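You operate a simulated robot arm through the tools that you are given. There is no shell and no other tool.

Carry out the task below with a simulated robot arm. There is one attempt and no reset: what you move stays moved.

Task
Dab paste on the tips of the blue wheel's two bare studs, then run their nuts home.
Fine: use the green brush and put it back. Set down upright: stubby brush. A coat counts when it lies all over at full strength: go over it till it gets no stronger.

The check looks at the end state, three seconds after you hand in, the way a careful person would. Anything else that was tipped, shoved, dropped, spilled or broken makes it a failure.

Robot
A 7-joint arm with a two-finger parallel gripper, fixed in place. Base frame: the origin is on the floor under the middle of its stand, x ahead of it, y to its left, z up; the work surface is at about z = 0.834. Units: m, rad, N and s.
It reaches about 1.479 m from its shoulder. Its first joint turns from -2.897 to 2.897 rad. Payload 4.4 kg.
The tool frame sits at the grasp point between the pads (the TCP): z along the fingers, y along the line on which they close. The tips reach 0.023 m beyond it. The gripper opens to 0.094 m. The fingers are 0.038 m wide and 0.01 m thick; the gripper's body (0.054 by 0.096 m) begins 0.039 m behind the TCP.
Orientation is that of the tool frame in the base frame, as a unit quaternion [x, y, z, w]. With the fingers straight down and closing along the base's y, the tool's x points along the base's -x, its y along +y and its z along -z.

Tools
- The arm moves only by the tool play_rows. Its argument "commands" is a list of rows, each an object (a shift or turn left out is 0, a gripper value left out holds the last) with "rotation": the turn, a rotation vector about the base's x, y, z in rad, a list of three; "dp": the shift along the base's x, y, z in m, a list of three; "grip": the finger opening in m, from 0 to 0.094. In form: [{"rotation": [ax, ay, az], "dp": [x, y, z], "grip": grip}, ...]. A call has 1 to 20 rows; each row is the pose to reach, as a shift and turn from the pose commanded when the call began. Rows are played at 5 a second. More than 0.05 m and 0.15 rad between two rows, or a gripper value outside its range, and nothing of the call is played. Where a pose cannot be reached the arm comes as near as it can. A force on the tool above 40 N (or 10 N above the force at the start of the call, whichever is more), or a blocked arm, ends the call early, and 0.2 s more pass. Each finger travels about 0.072 m/s and halts on what it meets, pressing with about 29 N; the grip force reading is that of the motor and also rises with nothing between the fingers. The clock runs only during rows and for 0.2 s after the last one: add rows that repeat a pose to give the fingers time. The reply holds the time, the measured pose of the TCP, the force on the tool along the base axes, the opening and the grip force, in the units named above and with some noise, with the torque about the TCP (base axes, N m) and any sound that the robot's microphone picked up.
- Cameras (640 x 400 px; columns grow to the right, rows downward): "scene" is fixed at [0.0577, -0.6498, 1.592]; the picture's right is [0.74, -0.67, 0.00], its down [-0.30, -0.34, -0.89] and it looks along [0.60, 0.67, -0.45] (base axes); focal length 310 px, centre (320, 200). "wrist" rides on the gripper at [0.086, 0.016, -0.075] in the tool frame; the picture's right is [-0.18, 0.98, 0.00], its down [-0.58, -0.11, -0.81] and it looks along [-0.79, -0.15, 0.59] (tool axes); focal length 243 px, centre (320, 200). There is no depth. A picture from a camera that has moved, and an enlarged one, comes with that camera's place and axes in the base frame and with its lens. The place of the scene camera against the robot may be out by one fixed shift of up to 0.025 m in any direction.
- get_image(camera): a new picture of that camera. The clock stands still meanwhile.
- enlarge(camera, box): a new picture of the part [left, top, right, bottom] of that camera's present view, enlarged. The clock stands still meanwhile.
- job_done(): hands the job in; it is judged then, once.

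Places have to be worked out from the pictures, the camera data and where the tool is seen. Open the gripper and draw the arm clear of the work before you hand the job in, unless the task says otherwise.

The tools are called after ">>>" by a JSON object that holds its "method" and its "body". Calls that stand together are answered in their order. play_rows: Moves the arm, as the interface text tells. Its arguments: {"type":"object","properties":{"commands":{"type":"array","items":{"type":"object","properties":{"rotation":{"type":"array","items":{"type":"number"}},"dp":{"type":"array","items":{"type":"number"}},"grip":{"type":"number"}}}}},"required":["commands"]} The other tools are called the same way: get_image (camera) takes a picture; enlarge (camera, box) takes an enlarged picture of a part of a camera's view; job_done () hands the job in.

At the start:

```text
t: 0.0
tcp_pos: [0.5125, 0.345, 1.0977]
tool_rot: [0.0, 1.0, 0.001, 0.001]
ft_force: [0.3, 0.0, 0.3]
ft_torque: [0.0, -0.01, 0.05]
finger_gap: 0.0941
grip_force: 0.1
```

scene: 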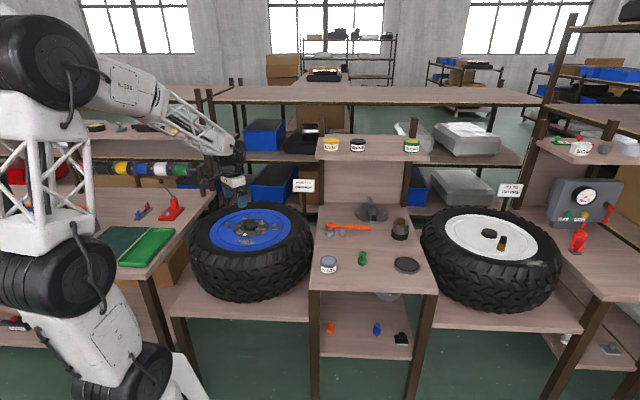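
wrist: 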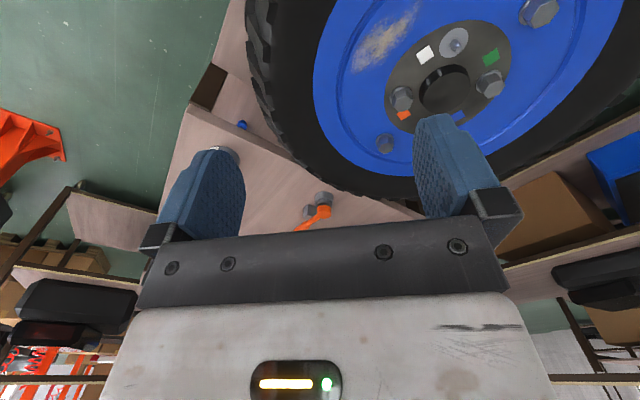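

I'll start by looking at the scene in detail: the blue wheel, the bench in the middle, and the side areas.

>>> {"method": "enlarge", "body": {"camera": "scene", "box": [180, 190, 320, 310]}}

>>> {"method": "enlarge", "body": {"camera": "scene", "box": [300, 180, 440, 300]}}

>>> {"method": "enlarge", "body": {"camera": "scene", "box": [300, 120, 440, 200]}}

>>> {"method": "enlarge", "body": {"camera": "scene", "box": [90, 180, 220, 280]}}

>>> {"method": "enlarge", "body": {"camera": "scene", "box": [420, 190, 570, 320]}}

>>> {"method": "enlarge", "body": {"camera": "scene", "box": [530, 120, 640, 270]}}

```text
3.33 times, centred on (250, 250) of scene
camera zoom: at [0.0577, -0.6498, 1.592], right [0.74, -0.67, 0.0], down [-0.3, -0.34, -0.89], along [0.6, 0.67, -0.45], focal length 1034 px, centre (553, 33)
```

zoom: 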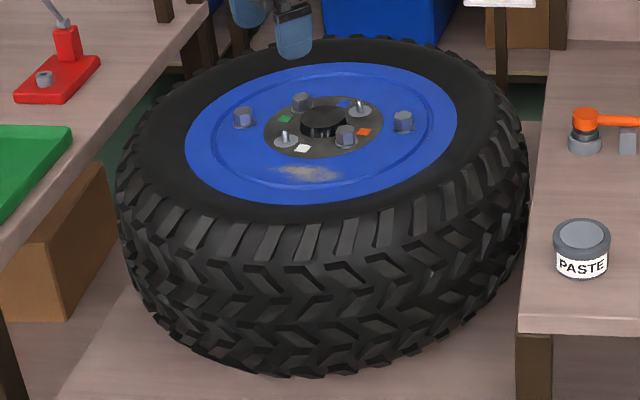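

```text
3.33 times, centred on (370, 240) of scene
camera zoom: at [0.0577, -0.6498, 1.592], right [0.74, -0.67, 0.0], down [-0.3, -0.34, -0.89], along [0.6, 0.67, -0.45], focal length 1034 px, centre (153, 67)
```

zoom: 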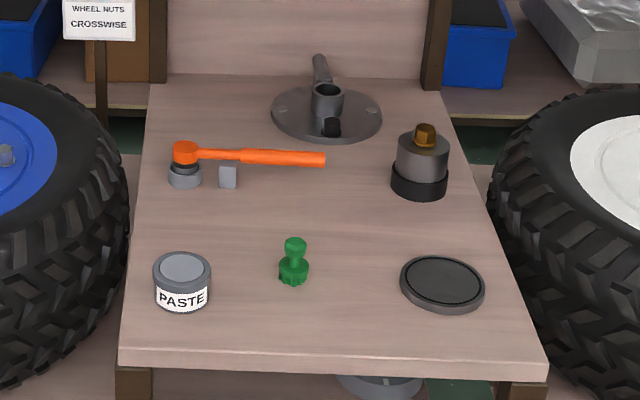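

```text
4.57 times, centred on (370, 160) of scene
camera zoom: at [0.0577, -0.6498, 1.592], right [0.74, -0.67, 0.0], down [-0.3, -0.34, -0.89], along [0.6, 0.67, -0.45], focal length 1418 px, centre (91, 383)
```

zoom: 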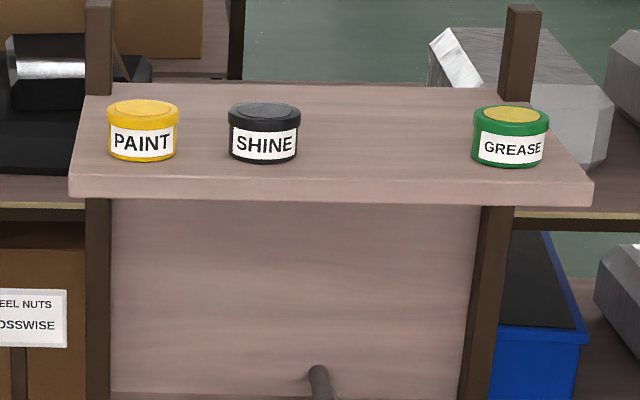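

```text
4.00 times, centred on (155, 230) of scene
camera zoom: at [0.0577, -0.6498, 1.592], right [0.74, -0.67, 0.0], down [-0.3, -0.34, -0.89], along [0.6, 0.67, -0.45], focal length 1241 px, centre (980, 80)
```

zoom: 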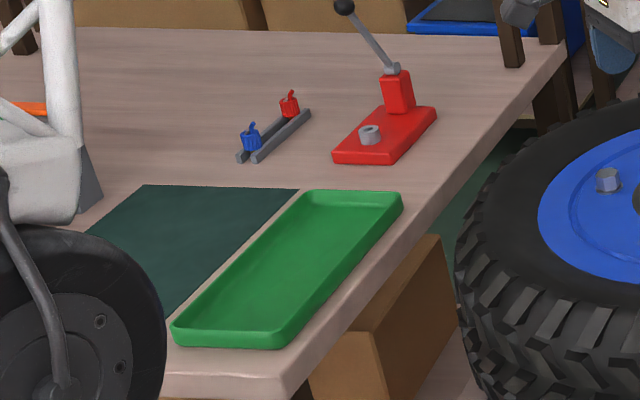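

```text
3.08 times, centred on (495, 255) of scene
camera zoom: at [0.0577, -0.6498, 1.592], right [0.74, -0.67, 0.0], down [-0.3, -0.34, -0.89], along [0.6, 0.67, -0.45], focal length 954 px, centre (-218, 31)
```

zoom: 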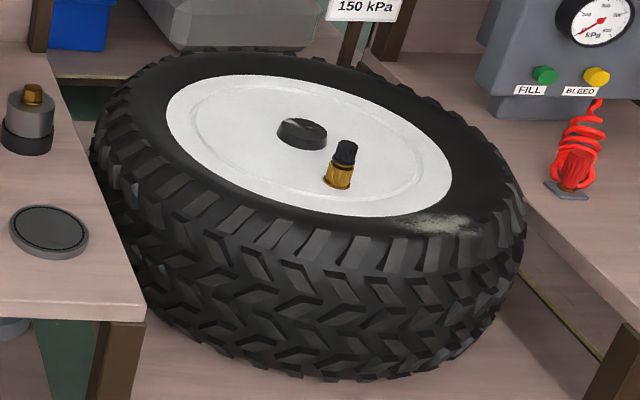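

```text
2.67 times, centred on (585, 195) of scene
camera zoom: at [0.0577, -0.6498, 1.592], right [0.74, -0.67, 0.0], down [-0.3, -0.34, -0.89], along [0.6, 0.67, -0.45], focal length 827 px, centre (-387, 213)
```

zoom: 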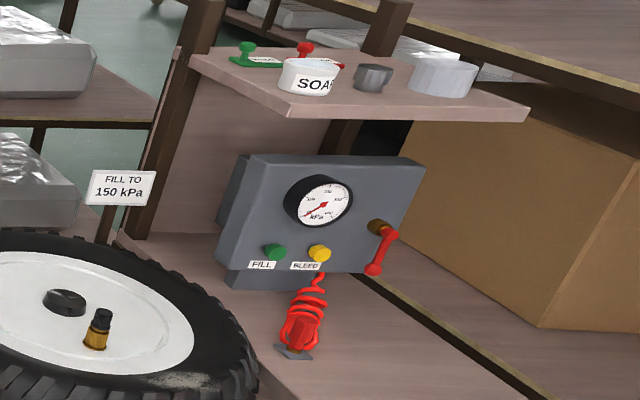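

I'll zoom closer on the key items: hub studs, nuts, brushes, paste pot and ratchet.

>>> {"method": "enlarge", "body": {"camera": "scene", "box": [225, 210, 285, 250]}}

>>> {"method": "enlarge", "body": {"camera": "scene", "box": [315, 215, 375, 275]}}

>>> {"method": "enlarge", "body": {"camera": "scene", "box": [540, 130, 640, 165]}}

>>> {"method": "enlarge", "body": {"camera": "scene", "box": [300, 290, 420, 350]}}

>>> {"method": "enlarge", "body": {"camera": "wrist", "box": [300, 0, 600, 190]}}

>>> {"method": "enlarge", "body": {"camera": "scene", "box": [280, 165, 340, 205]}}

```text
10.00 times, centred on (255, 230) of scene
camera zoom: at [0.0577, -0.6498, 1.592], right [0.74, -0.67, 0.0], down [-0.3, -0.34, -0.89], along [0.6, 0.67, -0.45], focal length 3102 px, centre (970, -100)
```

zoom: 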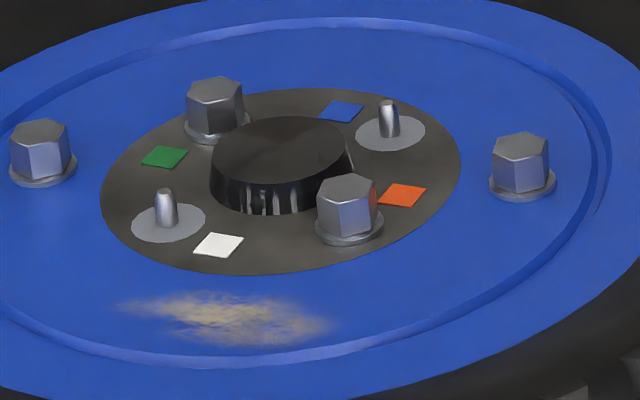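

```text
6.67 times, centred on (345, 245) of scene
camera zoom: at [0.0577, -0.6498, 1.592], right [0.74, -0.67, 0.0], down [-0.3, -0.34, -0.89], along [0.6, 0.67, -0.45], focal length 2068 px, centre (153, -100)
```

zoom: 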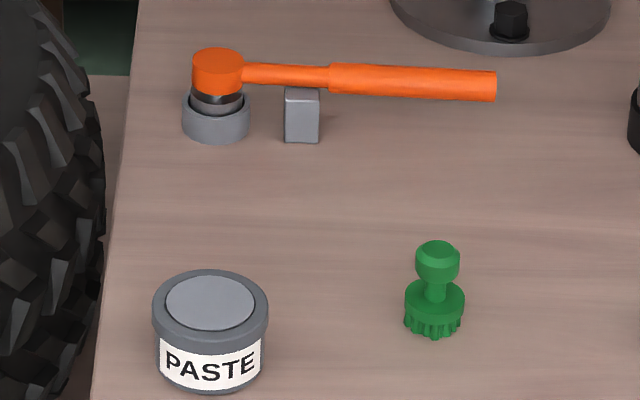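

```text
6.40 times, centred on (590, 148) of scene
camera zoom: at [0.0577, -0.6498, 1.592], right [0.74, -0.67, 0.0], down [-0.3, -0.34, -0.89], along [0.6, 0.67, -0.45], focal length 1985 px, centre (-1408, 536)
```

zoom: 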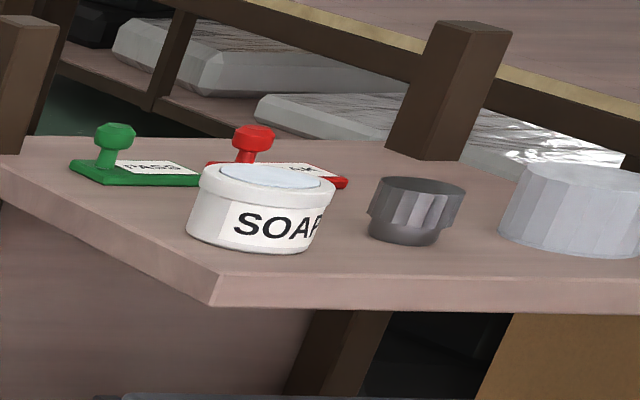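

```text
5.33 times, centred on (360, 320) of scene
camera zoom: at [0.0577, -0.6498, 1.592], right [0.74, -0.67, 0.0], down [-0.3, -0.34, -0.89], along [0.6, 0.67, -0.45], focal length 1654 px, centre (107, -440)
```

zoom: 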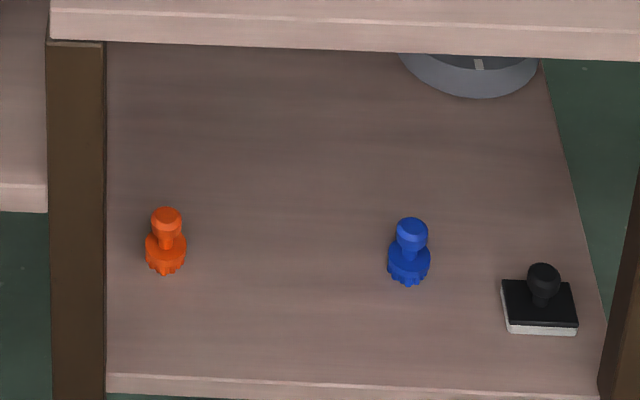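

```text
2.11 times, centred on (450, 95) of wrist
camera zoom: at [0.4253, 0.3615, 1.1728], right [0.18, 0.98, 0.0], down [0.58, -0.11, 0.81], along [0.79, -0.15, -0.59], focal length 511 px, centre (46, 421)
```

zoom: 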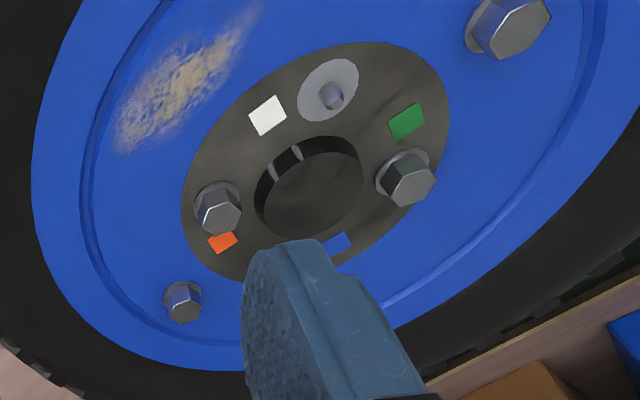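

```text
10.00 times, centred on (310, 185) of scene
camera zoom: at [0.0577, -0.6498, 1.592], right [0.74, -0.67, 0.0], down [-0.3, -0.34, -0.89], along [0.6, 0.67, -0.45], focal length 3102 px, centre (420, 350)
```

zoom: 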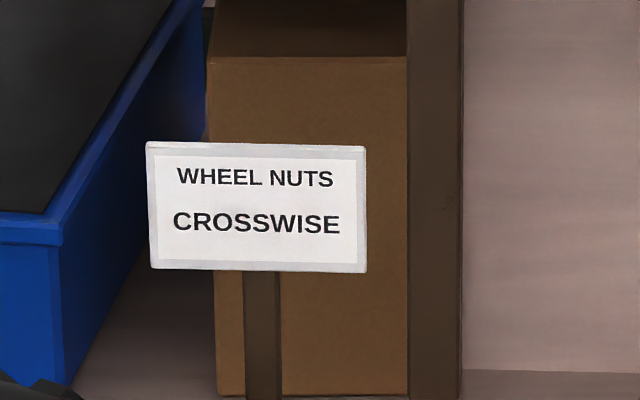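

The pictures show a bare-stud pair at about (0.66, 0.51, 0.82), two loose nuts on the blue disc, and a stubby green brush, paste pot and orange ratchet on the middle bench. I'll move the gripper high above the bench front for a closer wrist view of the brush and pot.

>>> {"method": "play_rows", "body": {"commands": [{"dp": [0.0, -0.045, 0.01]}, {"dp": [0.01, -0.09, 0.02]}, {"dp": [0.02, -0.135, 0.02]}, {"dp": [0.03, -0.18, 0.02]}, {"dp": [0.04, -0.22, 0.02]}, {"dp": [0.05, -0.26, 0.02]}, {"dp": [0.06, -0.3, 0.02]}, {"dp": [0.06, -0.34, 0.02]}, {"dp": [0.06, -0.36, 0.02]}, {"dp": [0.06, -0.36, 0.02]}]}}

>>> {"method": "get_image", "body": {"camera": "wrist"}}

>>> {"method": "get_image", "body": {"camera": "scene"}}

```text
t: 2.2
tcp_pos: [0.5717, -0.0162, 1.1173]
tool_rot: [0.0, 1.0, 0.001, 0.001]
ft_force: [-0.3, 0.0, 0.2]
ft_torque: [-0.01, -0.02, -0.01]
finger_gap: 0.0941
grip_force: 0.0
```

```text
taken
camera wrist: at [0.4857, 0.0003, 1.1926], right [0.18, 0.98, 0.0], down [0.58, -0.11, 0.81], along [0.79, -0.15, -0.59], focal length 243 px, centre (320, 200)
```

wrist: 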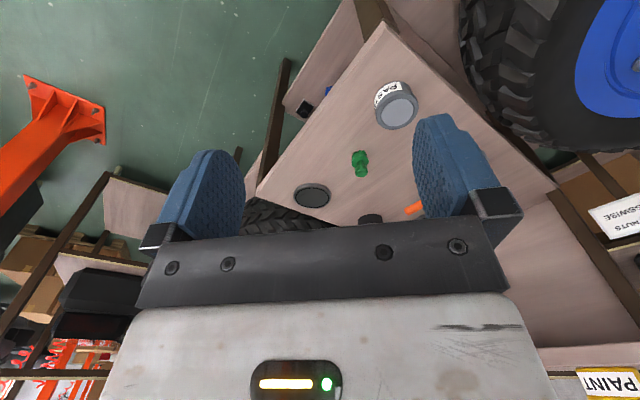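

```text
taken
```

scene: 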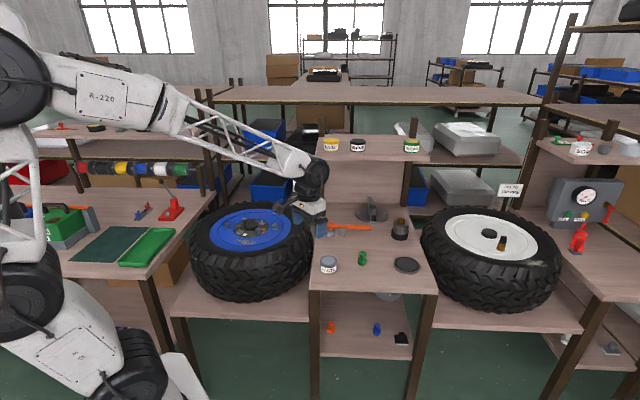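

The bench is in view; I'll enlarge the brush and pot in the wrist picture.

>>> {"method": "enlarge", "body": {"camera": "wrist", "box": [330, 70, 440, 190]}}

>>> {"method": "enlarge", "body": {"camera": "scene", "box": [350, 245, 375, 270]}}

>>> {"method": "enlarge", "body": {"camera": "scene", "box": [315, 250, 345, 280]}}

```text
3.33 times, centred on (385, 130) of wrist
camera zoom: at [0.4857, 0.0003, 1.1926], right [0.18, 0.98, 0.0], down [0.58, -0.11, 0.81], along [0.79, -0.15, -0.59], focal length 809 px, centre (103, 433)
```

zoom: 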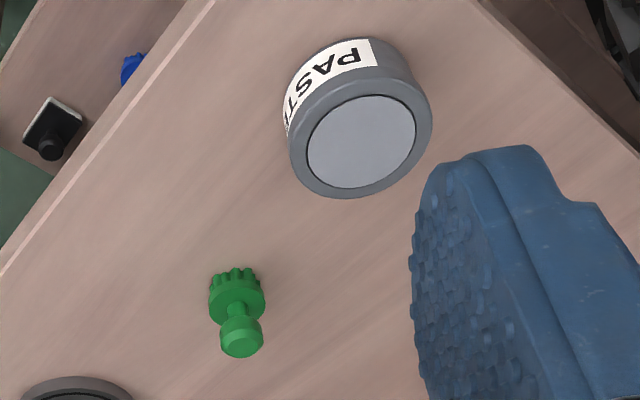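

```text
16.00 times, centred on (362, 258) of scene
camera zoom: at [0.0577, -0.6498, 1.592], right [0.74, -0.67, 0.0], down [-0.3, -0.34, -0.89], along [0.6, 0.67, -0.45], focal length 4963 px, centre (-360, -720)
```

zoom: 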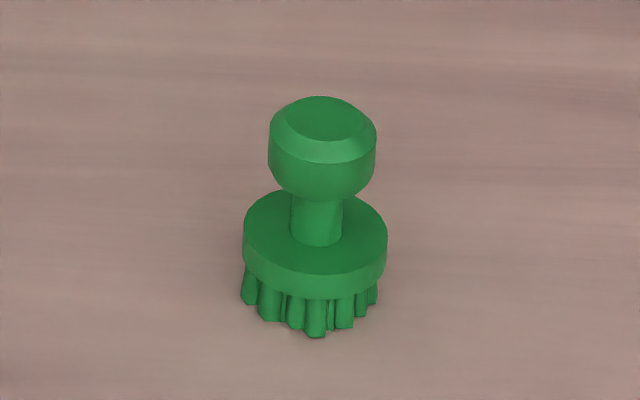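

```text
13.33 times, centred on (330, 265) of scene
camera zoom: at [0.0577, -0.6498, 1.592], right [0.74, -0.67, 0.0], down [-0.3, -0.34, -0.89], along [0.6, 0.67, -0.45], focal length 4136 px, centre (187, -667)
```

zoom: 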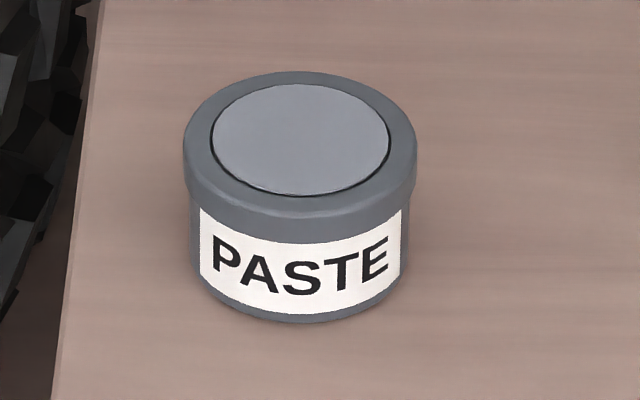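

The brush estimate from the scene view and the wrist view disagree by several centimetres, so I'll check the scene camera's offset against the visible gripper.

>>> {"method": "enlarge", "body": {"camera": "scene", "box": [270, 180, 350, 250]}}

>>> {"method": "enlarge", "body": {"camera": "wrist", "box": [240, 0, 640, 260]}}

```text
5.71 times, centred on (310, 215) of scene
camera zoom: at [0.0577, -0.6498, 1.592], right [0.74, -0.67, 0.0], down [-0.3, -0.34, -0.89], along [0.6, 0.67, -0.45], focal length 1773 px, centre (377, 114)
```

zoom: 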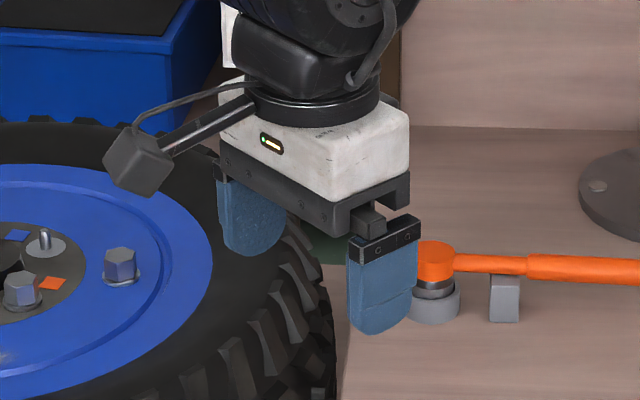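

```text
1.54 times, centred on (440, 130) of wrist
camera zoom: at [0.4857, 0.0003, 1.1926], right [0.18, 0.98, 0.0], down [0.58, -0.11, 0.81], along [0.79, -0.15, -0.59], focal length 373 px, centre (135, 308)
```

zoom: 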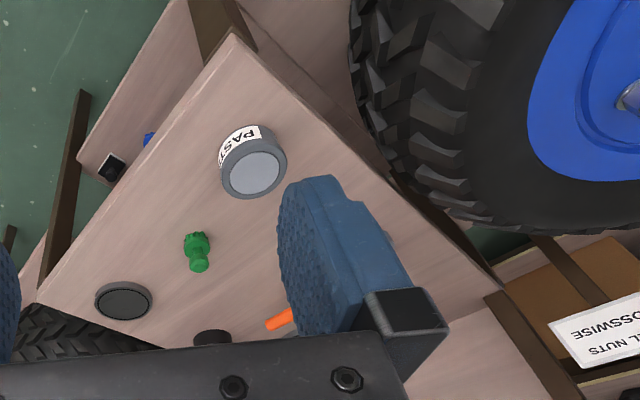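

The fingers appear about 6 px lower than computed, so the scene camera sits roughly 0.02 m high, and the bench may be lower than 0.834. I'll move closer to the brush and triangulate with the wrist camera alone.

>>> {"method": "play_rows", "body": {"commands": [{"dp": [0.04, 0.005, -0.02]}, {"dp": [0.08, 0.01, -0.04]}, {"dp": [0.12, 0.015, -0.06]}, {"dp": [0.16, 0.02, -0.08]}, {"dp": [0.19, 0.025, -0.1]}, {"dp": [0.19, 0.025, -0.1]}, {"dp": [0.19, 0.025, -0.1]}]}}

>>> {"method": "get_image", "body": {"camera": "wrist"}}

>>> {"method": "get_image", "body": {"camera": "scene"}}

```text
t: 3.8
tcp_pos: [0.7612, 0.0113, 1.0173]
tool_rot: [-0.001, 1.0, 0.001, 0.001]
ft_force: [-0.1, 0.0, -0.1]
ft_torque: [0.01, 0.0, 0.01]
finger_gap: 0.0941
grip_force: 0.1
```

```text
taken
camera wrist: at [0.6753, 0.0274, 1.0926], right [0.18, 0.98, 0.0], down [0.58, -0.11, 0.81], along [0.79, -0.15, -0.59], focal length 243 px, centre (320, 200)
```

wrist: 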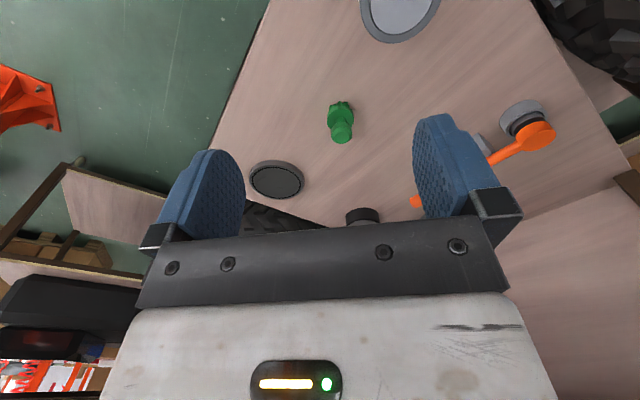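

```text
taken
```

scene: 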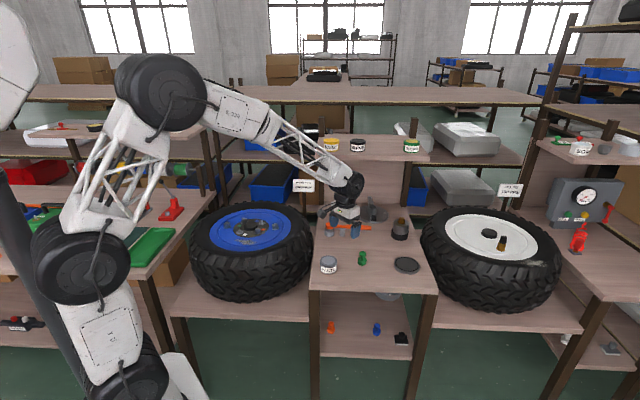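

Brush now clearly in view; enlarging to measure it precisely.

>>> {"method": "enlarge", "body": {"camera": "wrist", "box": [315, 90, 365, 150]}}

>>> {"method": "enlarge", "body": {"camera": "wrist", "box": [340, 0, 460, 60]}}

>>> {"method": "enlarge", "body": {"camera": "wrist", "box": [400, 80, 570, 220]}}

>>> {"method": "enlarge", "body": {"camera": "scene", "box": [310, 180, 390, 250]}}

```text
6.67 times, centred on (340, 120) of wrist
camera zoom: at [0.6753, 0.0274, 1.0926], right [0.18, 0.98, 0.0], down [0.58, -0.11, 0.81], along [0.79, -0.15, -0.59], focal length 1618 px, centre (187, 733)
```

zoom: 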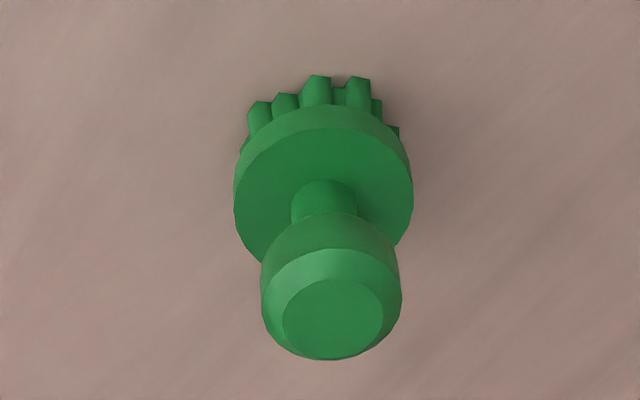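

```text
5.33 times, centred on (400, 30) of wrist
camera zoom: at [0.6753, 0.0274, 1.0926], right [0.18, 0.98, 0.0], down [0.58, -0.11, 0.81], along [0.79, -0.15, -0.59], focal length 1294 px, centre (-107, 1107)
```

zoom: 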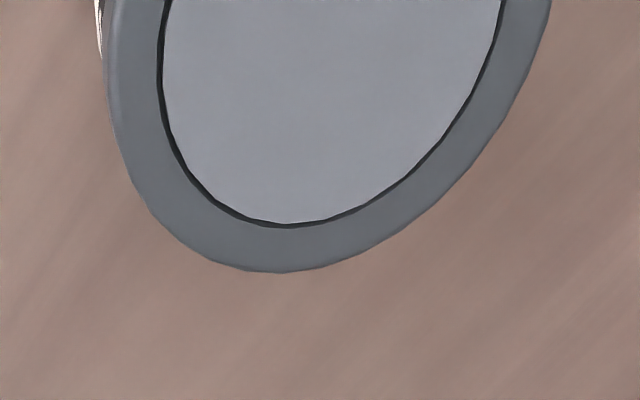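

```text
2.86 times, centred on (485, 150) of wrist
camera zoom: at [0.6753, 0.0274, 1.0926], right [0.18, 0.98, 0.0], down [0.58, -0.11, 0.81], along [0.79, -0.15, -0.59], focal length 693 px, centre (-151, 343)
```

zoom: 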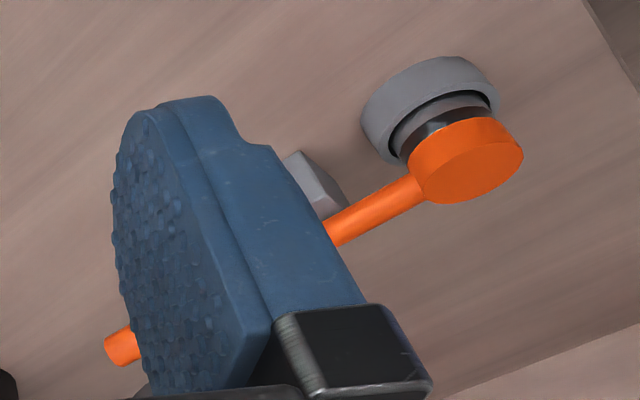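

```text
5.71 times, centred on (350, 215) of scene
camera zoom: at [0.0577, -0.6498, 1.592], right [0.74, -0.67, 0.0], down [-0.3, -0.34, -0.89], along [0.6, 0.67, -0.45], focal length 1773 px, centre (149, 114)
```

zoom: 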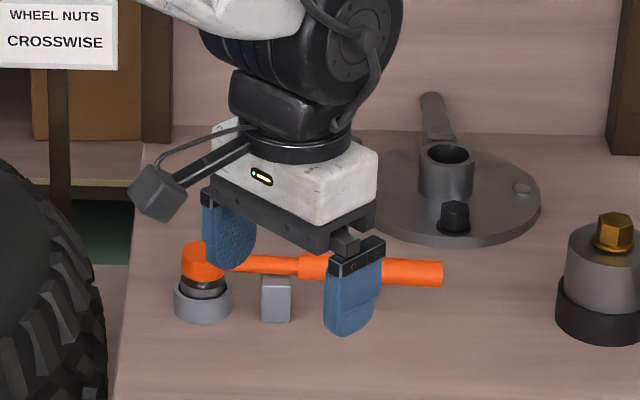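

Triangulating from two wrist views, the brush knob top is at about (0.886, 0.017, 0.839), so this bench is at z≈0.78. I'll move directly above the brush at z≈0.93 and check alignment.

>>> {"method": "play_rows", "body": {"commands": [{"dp": [0.04, 0.002, -0.02]}, {"dp": [0.08, 0.004, -0.04]}, {"dp": [0.11, 0.006, -0.06]}, {"dp": [0.1235, 0.007, -0.08]}, {"dp": [0.1235, 0.007, -0.08]}, {"dp": [0.1235, 0.007, -0.08]}]}}

>>> {"method": "get_image", "body": {"camera": "wrist"}}

>>> {"method": "enlarge", "body": {"camera": "scene", "box": [320, 200, 420, 280]}}

```text
t: 5.2
tcp_pos: [0.8868, 0.0172, 0.9389]
tool_rot: [0.0, 1.0, 0.0, 0.001]
ft_force: [0.0, 0.5, 0.2]
ft_torque: [0.0, 0.04, 0.02]
finger_gap: 0.0939
grip_force: 0.1
```

```text
taken
camera wrist: at [0.7993, 0.0336, 1.0136], right [0.18, 0.98, 0.0], down [0.58, -0.11, 0.81], along [0.79, -0.15, -0.59], focal length 243 px, centre (320, 200)
```

wrist: 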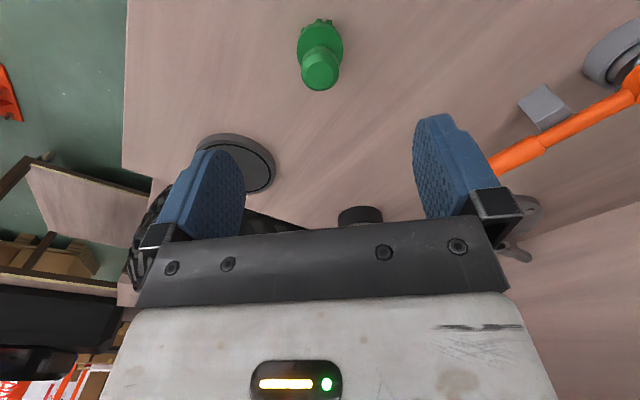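

```text
5.00 times, centred on (370, 240) of scene
camera zoom: at [0.0577, -0.6498, 1.592], right [0.74, -0.67, 0.0], down [-0.3, -0.34, -0.89], along [0.6, 0.67, -0.45], focal length 1551 px, centre (70, 0)
```

zoom: 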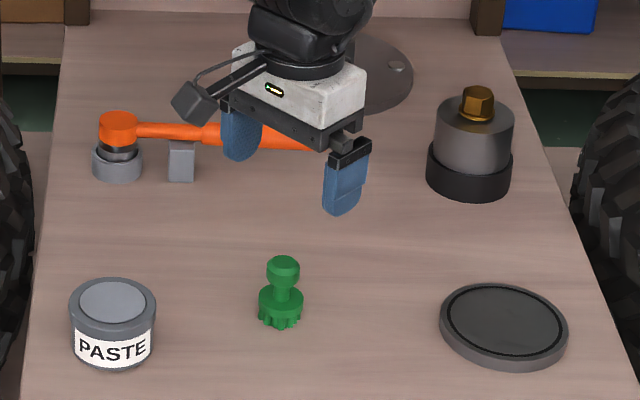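

The knob projects right at the point under the TCP, so alignment is good. I'll descend to z≈0.831 and close on the knob.

>>> {"method": "play_rows", "body": {"commands": [{"dp": [0, 0, -0.04]}, {"dp": [0, 0, -0.075]}, {"dp": [0, 0, -0.095]}, {"dp": [0, 0, -0.107]}, {"dp": [0, 0, -0.107]}, {"dp": [0, 0, -0.107]}]}}

>>> {"method": "get_image", "body": {"camera": "wrist"}}

>>> {"method": "enlarge", "body": {"camera": "scene", "box": [330, 220, 400, 280]}}

```text
t: 6.6
tcp_pos: [0.8857, 0.0179, 0.8309]
tool_rot: [0.0, 1.0, 0.002, 0.001]
ft_force: [-0.1, 0.5, -0.4]
ft_torque: [0.02, 0.05, 0.03]
finger_gap: 0.0936
grip_force: 0.1
```

```text
taken
camera wrist: at [0.7987, 0.0335, 0.9057], right [0.18, 0.98, 0.0], down [0.58, -0.11, 0.81], along [0.79, -0.15, -0.59], focal length 243 px, centre (320, 200)
```

wrist: 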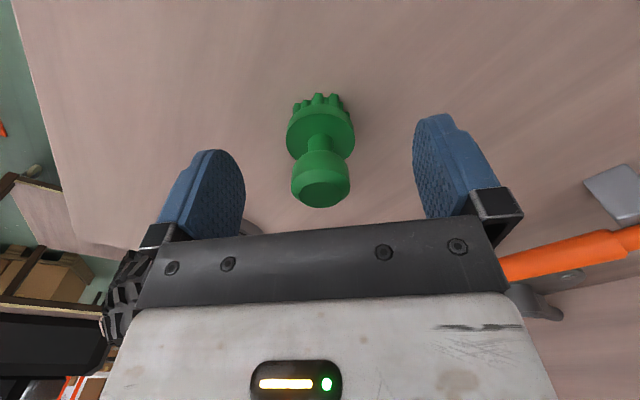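

```text
6.67 times, centred on (365, 250) of scene
camera zoom: at [0.0577, -0.6498, 1.592], right [0.74, -0.67, 0.0], down [-0.3, -0.34, -0.89], along [0.6, 0.67, -0.45], focal length 2068 px, centre (20, -133)
```

zoom: 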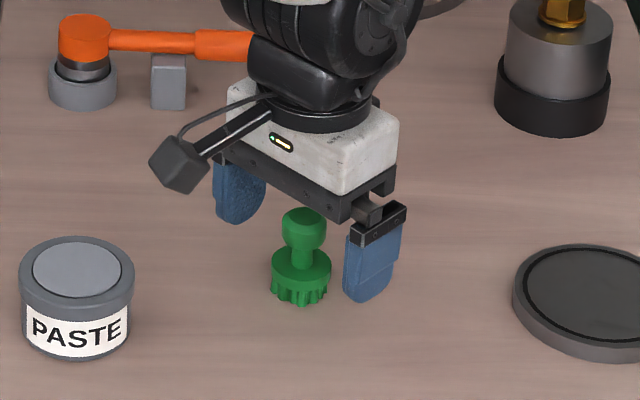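

The knob is centred between the fingers with the tips clear of the base disc. Closing the gripper.

>>> {"method": "play_rows", "body": {"commands": [{"grip": 0.06}, {"grip": 0.04}, {"grip": 0.02}, {"grip": 0.015}, {"grip": 0.015}, {"grip": 0.015}, {"grip": 0.015}]}}

>>> {"method": "get_image", "body": {"camera": "wrist"}}

>>> {"method": "enlarge", "body": {"camera": "scene", "box": [330, 220, 400, 280]}}

```text
t: 8.2
tcp_pos: [0.885, 0.0181, 0.832]
tool_rot: [0.0, 1.0, 0.002, 0.0]
ft_force: [0.2, -0.8, 0.9]
ft_torque: [-0.01, 0.0, -0.01]
finger_gap: 0.0267
grip_force: 28.6
```

```text
taken
camera wrist: at [0.7987, 0.0336, 0.9057], right [0.18, 0.98, 0.0], down [0.58, -0.11, 0.81], along [0.79, -0.15, -0.59], focal length 243 px, centre (320, 200)
```

wrist: 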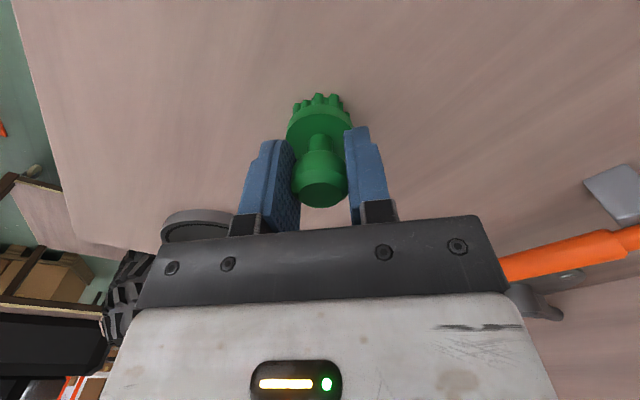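

```text
6.67 times, centred on (365, 250) of scene
camera zoom: at [0.0577, -0.6498, 1.592], right [0.74, -0.67, 0.0], down [-0.3, -0.34, -0.89], along [0.6, 0.67, -0.45], focal length 2068 px, centre (20, -133)
```

zoom: 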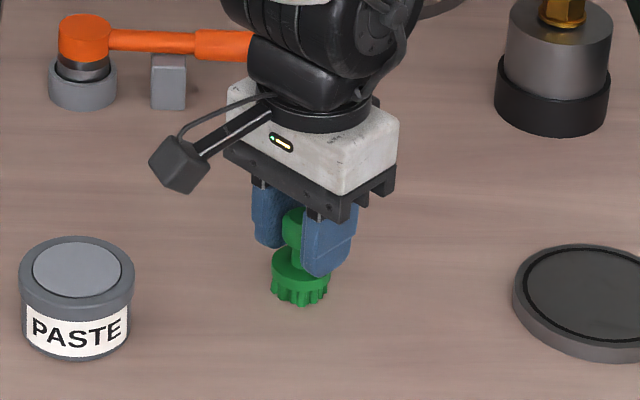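

Grip is firm on the knob (gap 0.027). I'll lift the brush straight up and move back so the wrist camera can see the paste pot clearly.

>>> {"method": "play_rows", "body": {"commands": [{"dp": [0, 0, 0.02]}, {"dp": [0, 0, 0.06]}, {"dp": [0, 0, 0.1]}, {"dp": [0, 0, 0.13]}, {"dp": [-0.04, 0.01, 0.13]}, {"dp": [-0.08, 0.02, 0.13]}, {"dp": [-0.12, 0.035, 0.13]}, {"dp": [-0.16, 0.05, 0.13]}, {"dp": [-0.2, 0.06, 0.13]}, {"dp": [-0.23, 0.065, 0.13]}, {"dp": [-0.23, 0.065, 0.13]}, {"dp": [-0.23, 0.065, 0.13]}]}}

>>> {"method": "get_image", "body": {"camera": "wrist"}}

>>> {"method": "get_image", "body": {"camera": "scene"}}

```text
t: 10.8
tcp_pos: [0.654, 0.0832, 0.9601]
tool_rot: [0.001, 1.0, 0.001, 0.001]
ft_force: [0.0, 0.3, -1.9]
ft_torque: [-0.01, 0.0, -0.02]
finger_gap: 0.0266
grip_force: 28.5
```

```text
taken
camera wrist: at [0.5683, 0.0991, 1.0353], right [0.18, 0.98, 0.0], down [0.58, -0.11, 0.81], along [0.79, -0.15, -0.59], focal length 243 px, centre (320, 200)
```

wrist: 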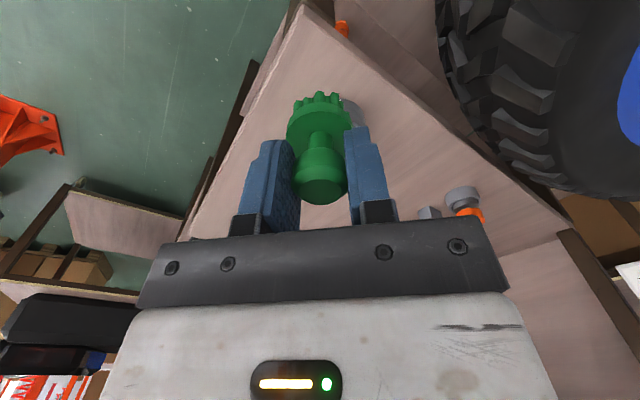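

```text
taken
```

scene: 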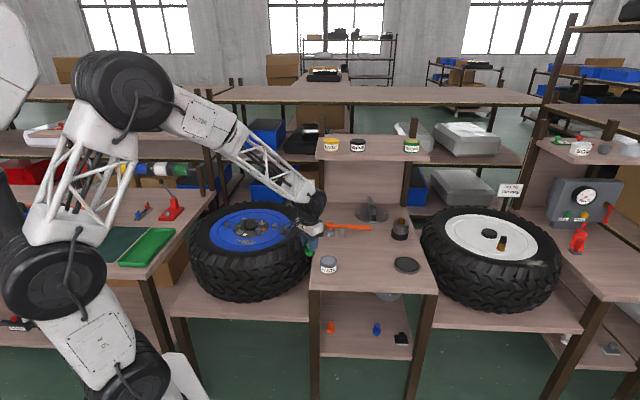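

The brush hides the pot from here; I'll shift sideways to see the pot beside the brush.

>>> {"method": "play_rows", "body": {"commands": [{"dp": [0, -0.04, 0]}, {"dp": [0.0, -0.08, 0]}, {"dp": [0.0, -0.1, 0]}, {"dp": [0.0, -0.1, 0]}, {"dp": [0.0, -0.1, 0]}]}}

>>> {"method": "get_image", "body": {"camera": "wrist"}}

>>> {"method": "enlarge", "body": {"camera": "wrist", "box": [340, 60, 480, 170]}}

>>> {"method": "enlarge", "body": {"camera": "scene", "box": [280, 210, 370, 280]}}

```text
t: 12.0
tcp_pos: [0.6557, -0.0173, 0.9592]
tool_rot: [0.0, 1.0, 0.001, 0.0]
ft_force: [-0.3, 0.6, -0.4]
ft_torque: [0.03, -0.01, 0.0]
finger_gap: 0.0268
grip_force: 29.6
```

```text
taken
camera wrist: at [0.5687, -0.0012, 1.0349], right [0.18, 0.98, 0.0], down [0.58, -0.11, 0.81], along [0.79, -0.15, -0.59], focal length 243 px, centre (320, 200)
```

wrist: 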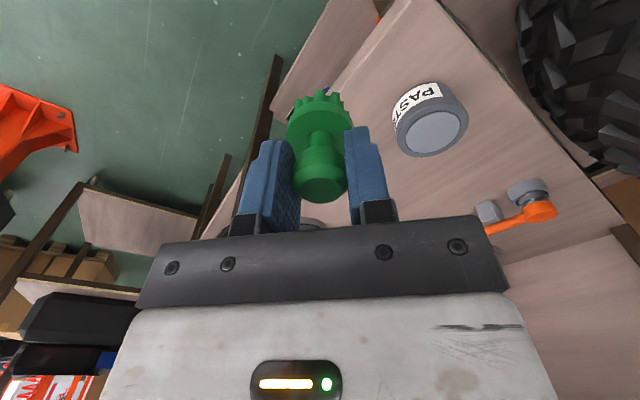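

```text
3.64 times, centred on (410, 115) of wrist
camera zoom: at [0.5687, -0.0012, 1.0349], right [0.18, 0.98, 0.0], down [0.58, -0.11, 0.81], along [0.79, -0.15, -0.59], focal length 882 px, centre (-7, 509)
```

zoom: 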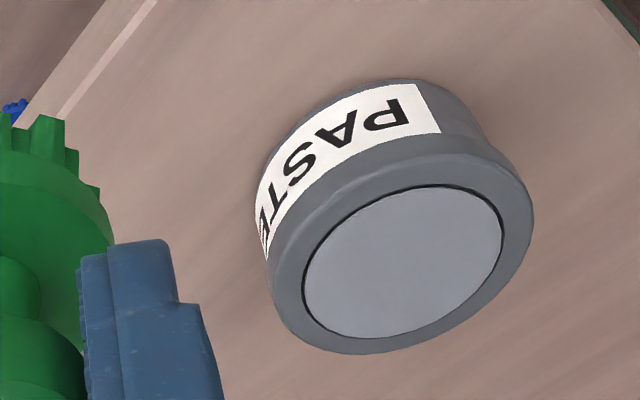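

```text
5.71 times, centred on (325, 245) of scene
camera zoom: at [0.0577, -0.6498, 1.592], right [0.74, -0.67, 0.0], down [-0.3, -0.34, -0.89], along [0.6, 0.67, -0.45], focal length 1773 px, centre (291, -57)
```

zoom: 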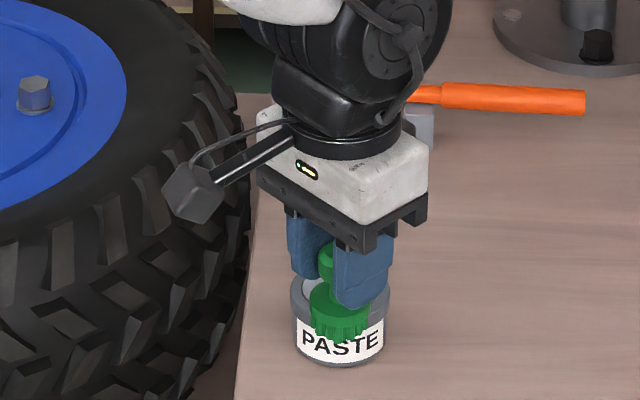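

The pot's paste surface centre triangulates to about (0.752, 0.085, 0.826). I'll move the brush above it and descend slowly, watching the force.

>>> {"method": "play_rows", "body": {"commands": [{"dp": [0.03, 0.03, 0]}, {"dp": [0.06, 0.065, 0]}, {"dp": [0.09, 0.095, 0]}, {"dp": [0.096, 0.103, 0]}, {"dp": [0.096, 0.103, -0.03]}, {"dp": [0.096, 0.103, -0.06]}, {"dp": [0.096, 0.103, -0.075]}, {"dp": [0.096, 0.103, -0.075]}, {"dp": [0.096, 0.103, -0.075]}]}}

>>> {"method": "get_image", "body": {"camera": "wrist"}}

>>> {"method": "enlarge", "body": {"camera": "scene", "box": [280, 210, 370, 280]}}

```text
t: 14.0
tcp_pos: [0.7505, 0.0839, 0.8864]
tool_rot: [-0.001, 1.0, 0.002, 0.001]
ft_force: [-0.5, -0.3, -0.4]
ft_torque: [0.0, -0.04, -0.02]
finger_gap: 0.0264
grip_force: 28.8
```

```text
taken
camera wrist: at [0.6643, 0.1006, 0.9609], right [0.18, 0.98, 0.0], down [0.58, -0.11, 0.81], along [0.79, -0.15, -0.59], focal length 243 px, centre (320, 200)
```

wrist: 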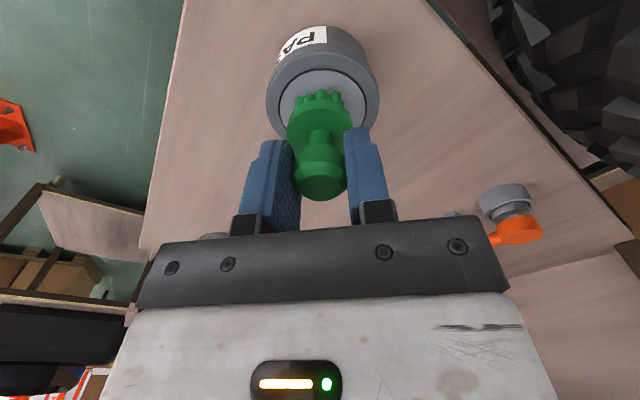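

```text
5.71 times, centred on (325, 245) of scene
camera zoom: at [0.0577, -0.6498, 1.592], right [0.74, -0.67, 0.0], down [-0.3, -0.34, -0.89], along [0.6, 0.67, -0.45], focal length 1773 px, centre (291, -57)
```

zoom: 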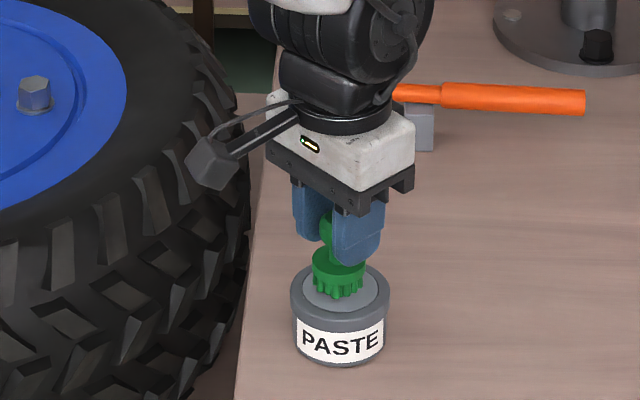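

The brush is centred over the pot about 1 cm above the paste. I'll lower in small steps until I feel contact.

>>> {"method": "play_rows", "body": {"commands": [{"dp": [0, 0.002, -0.004]}, {"dp": [0, 0.002, -0.007]}, {"dp": [0, 0.002, -0.009]}, {"dp": [0, 0.002, -0.009]}]}}

>>> {"method": "play_rows", "body": {"commands": [{"dp": [0, 0, -0.001]}, {"dp": [0, 0, -0.002]}, {"dp": [0, 0, -0.002]}]}}

>>> {"method": "enlarge", "body": {"camera": "scene", "box": [300, 230, 360, 280]}}

```text
t: 15.0
tcp_pos: [0.752, 0.0869, 0.8777]
tool_rot: [-0.001, 1.0, 0.001, 0.002]
ft_force: [4.8, 0.7, 20.8]
ft_torque: [-0.03, -0.2, 0.16]
finger_gap: 0.0267
grip_force: 28.4
```

```text
t: 15.8
tcp_pos: [0.7516, 0.086, 0.876]
tool_rot: [-0.001, 1.0, 0.001, 0.001]
ft_force: [1.1, -2.6, 21.8]
ft_torque: [-0.17, -0.03, 0.06]
finger_gap: 0.0262
grip_force: 29.0
```

```text
8.00 times, centred on (330, 255) of scene
camera zoom: at [0.0577, -0.6498, 1.592], right [0.74, -0.67, 0.0], down [-0.3, -0.34, -0.89], along [0.6, 0.67, -0.45], focal length 2482 px, centre (240, -240)
```

zoom: 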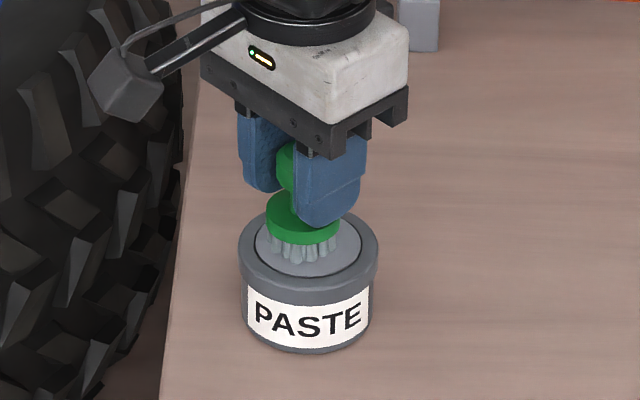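

The bristles are now grey with paste and contact was about 21 N. I'll lift the brush and carry it up and over towards the blue wheel to look at the studs.

>>> {"method": "play_rows", "body": {"commands": [{"dp": [0, 0, 0.02]}, {"dp": [0, 0, 0.06]}, {"dp": [0, 0, 0.1]}, {"dp": [-0.01, 0.02, 0.14]}, {"dp": [-0.04, 0.05, 0.165]}, {"dp": [-0.07, 0.08, 0.175]}, {"dp": [-0.1, 0.115, 0.175]}, {"dp": [-0.13, 0.15, 0.175]}, {"dp": [-0.16, 0.185, 0.175]}, {"dp": [-0.19, 0.22, 0.175]}, {"dp": [-0.22, 0.25, 0.175]}, {"dp": [-0.25, 0.28, 0.175]}, {"dp": [-0.252, 0.29, 0.175]}, {"dp": [-0.252, 0.29, 0.175]}]}}

>>> {"method": "get_image", "body": {"camera": "wrist"}}

>>> {"method": "enlarge", "body": {"camera": "wrist", "box": [340, 60, 540, 190]}}

>>> {"method": "enlarge", "body": {"camera": "scene", "box": [220, 170, 310, 250]}}

```text
t: 18.8
tcp_pos: [0.4999, 0.3761, 1.0494]
tool_rot: [0.0, 1.0, 0.0, 0.001]
ft_force: [-0.1, 0.5, -0.4]
ft_torque: [0.02, 0.0, 0.0]
finger_gap: 0.0261
grip_force: 29.0
```

```text
taken
camera wrist: at [0.4129, 0.3931, 1.1248], right [0.18, 0.98, 0.0], down [0.58, -0.11, 0.81], along [0.79, -0.15, -0.59], focal length 243 px, centre (320, 200)
```

wrist: 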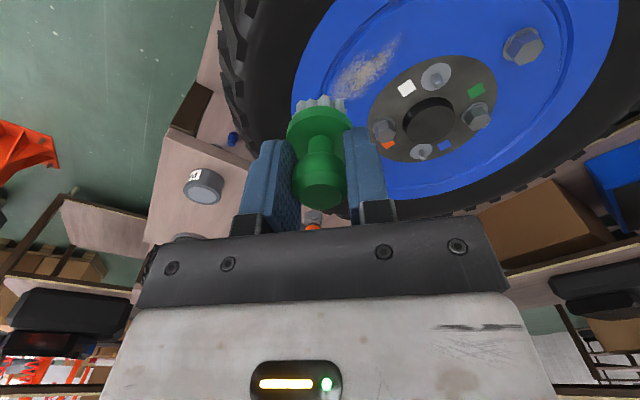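

```text
3.08 times, centred on (440, 125) of wrist
camera zoom: at [0.4129, 0.3931, 1.1248], right [0.18, 0.98, 0.0], down [0.58, -0.11, 0.81], along [0.79, -0.15, -0.59], focal length 746 px, centre (-49, 431)
```

zoom: 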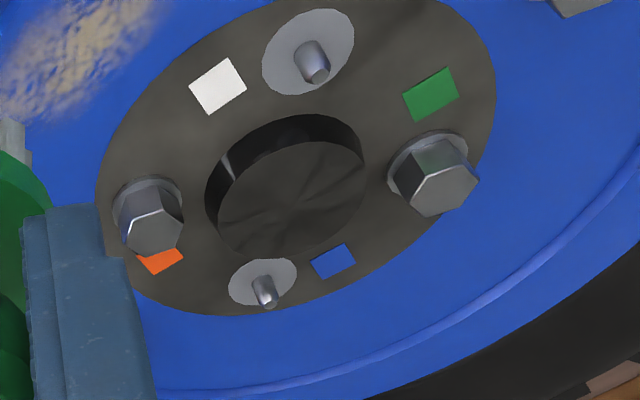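

```text
5.00 times, centred on (265, 210) of scene
camera zoom: at [0.0577, -0.6498, 1.592], right [0.74, -0.67, 0.0], down [-0.3, -0.34, -0.89], along [0.6, 0.67, -0.45], focal length 1551 px, centre (595, 150)
```

zoom: 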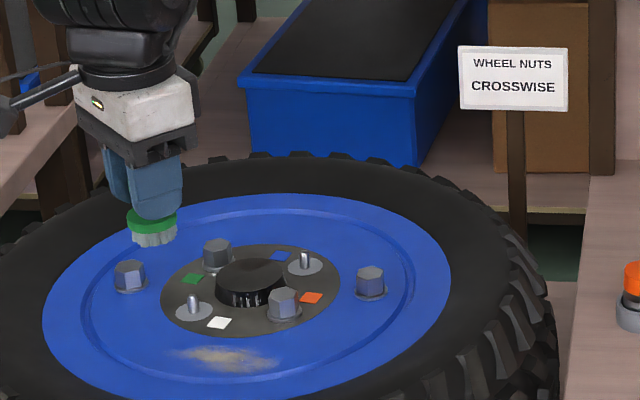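

Both bare studs are visible: A near (0.585, 0.50) and B near (0.70, 0.50), tips at z≈0.853. I'll get a second wrist view from the other side to refine the positions.

>>> {"method": "play_rows", "body": {"commands": [{"dp": [0, 0.04, 0]}, {"dp": [0, 0.08, 0]}, {"dp": [0, 0.12, 0]}, {"dp": [0, 0.16, 0]}, {"dp": [0, 0.2, 0]}, {"dp": [0, 0.24, 0]}, {"dp": [0, 0.28, 0]}, {"dp": [0, 0.285, 0]}, {"dp": [0, 0.285, 0]}]}}

>>> {"method": "get_image", "body": {"camera": "wrist"}}

>>> {"method": "enlarge", "body": {"camera": "wrist", "box": [130, 60, 290, 200]}}

>>> {"method": "get_image", "body": {"camera": "scene"}}

```text
t: 20.8
tcp_pos: [0.4983, 0.6615, 1.049]
tool_rot: [0.0, 1.0, 0.0, 0.001]
ft_force: [0.5, -0.1, -0.6]
ft_torque: [0.02, 0.01, -0.05]
finger_gap: 0.0263
grip_force: 28.4
```

```text
taken
camera wrist: at [0.4121, 0.6794, 1.1247], right [0.18, 0.98, 0.0], down [0.58, -0.11, 0.81], along [0.79, -0.15, -0.59], focal length 243 px, centre (320, 200)
```

wrist: 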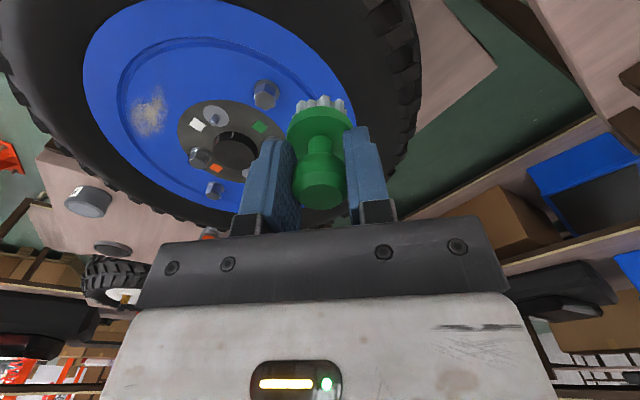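

```text
2.86 times, centred on (210, 130) of wrist
camera zoom: at [0.4121, 0.6794, 1.1247], right [0.18, 0.98, 0.0], down [0.58, -0.11, 0.81], along [0.79, -0.15, -0.59], focal length 693 px, centre (634, 400)
```

zoom: 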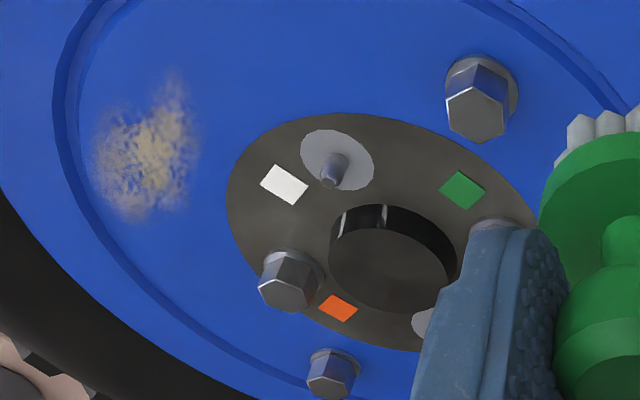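

```text
taken
```

scene: 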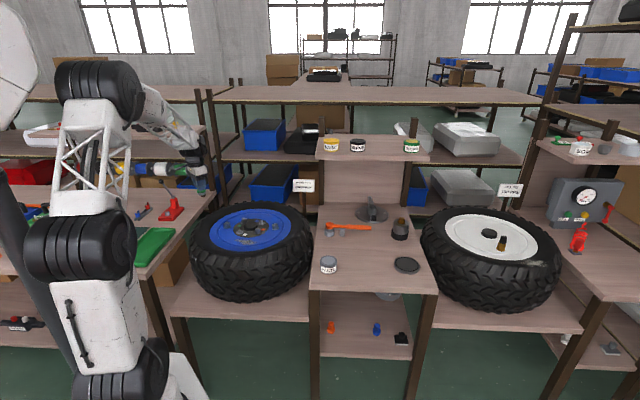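

Wrist-only triangulation puts stud A's tip at (0.5835, 0.5025, 0.852). I'll bring the brush above it, then look before lowering.

>>> {"method": "play_rows", "body": {"commands": [{"dp": [0.02, -0.04, 0]}, {"dp": [0.04, -0.08, 0]}, {"dp": [0.06, -0.12, -0.0]}, {"dp": [0.0835, -0.1595, -0.01]}, {"dp": [0.0835, -0.1595, -0.05]}, {"dp": [0.0835, -0.1595, -0.09]}, {"dp": [0.0835, -0.1595, -0.11]}, {"dp": [0.0835, -0.1595, -0.12]}, {"dp": [0.0835, -0.1595, -0.12]}, {"dp": [0.0835, -0.1595, -0.12]}]}}

>>> {"method": "get_image", "body": {"camera": "wrist"}}

>>> {"method": "enlarge", "body": {"camera": "scene", "box": [215, 190, 285, 250]}}

```text
t: 23.0
tcp_pos: [0.5824, 0.5032, 0.93]
tool_rot: [-0.001, 1.0, 0.001, 0.001]
ft_force: [-0.5, -0.9, -1.3]
ft_torque: [0.0, 0.0, -0.01]
finger_gap: 0.0261
grip_force: 29.2
```

```text
taken
camera wrist: at [0.4963, 0.5194, 1.0049], right [0.18, 0.98, 0.0], down [0.58, -0.11, 0.81], along [0.79, -0.15, -0.59], focal length 243 px, centre (320, 200)
```

wrist: 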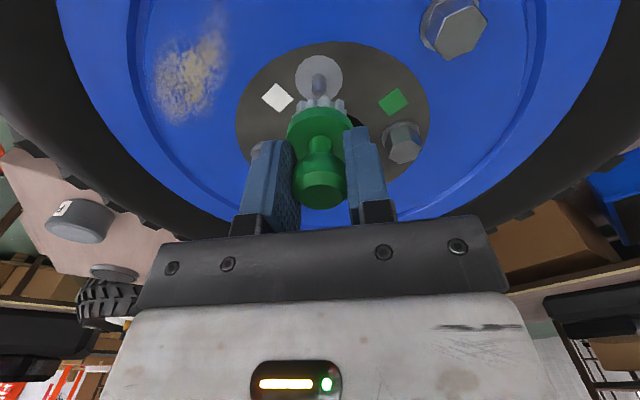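

```text
6.67 times, centred on (250, 220) of scene
camera zoom: at [0.0577, -0.6498, 1.592], right [0.74, -0.67, 0.0], down [-0.3, -0.34, -0.89], along [0.6, 0.67, -0.45], focal length 2068 px, centre (787, 67)
```

zoom: 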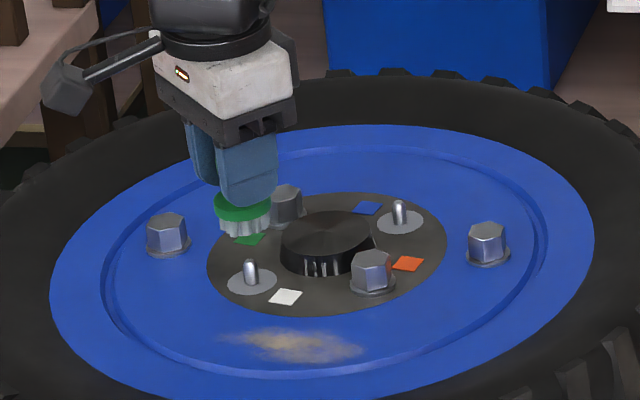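

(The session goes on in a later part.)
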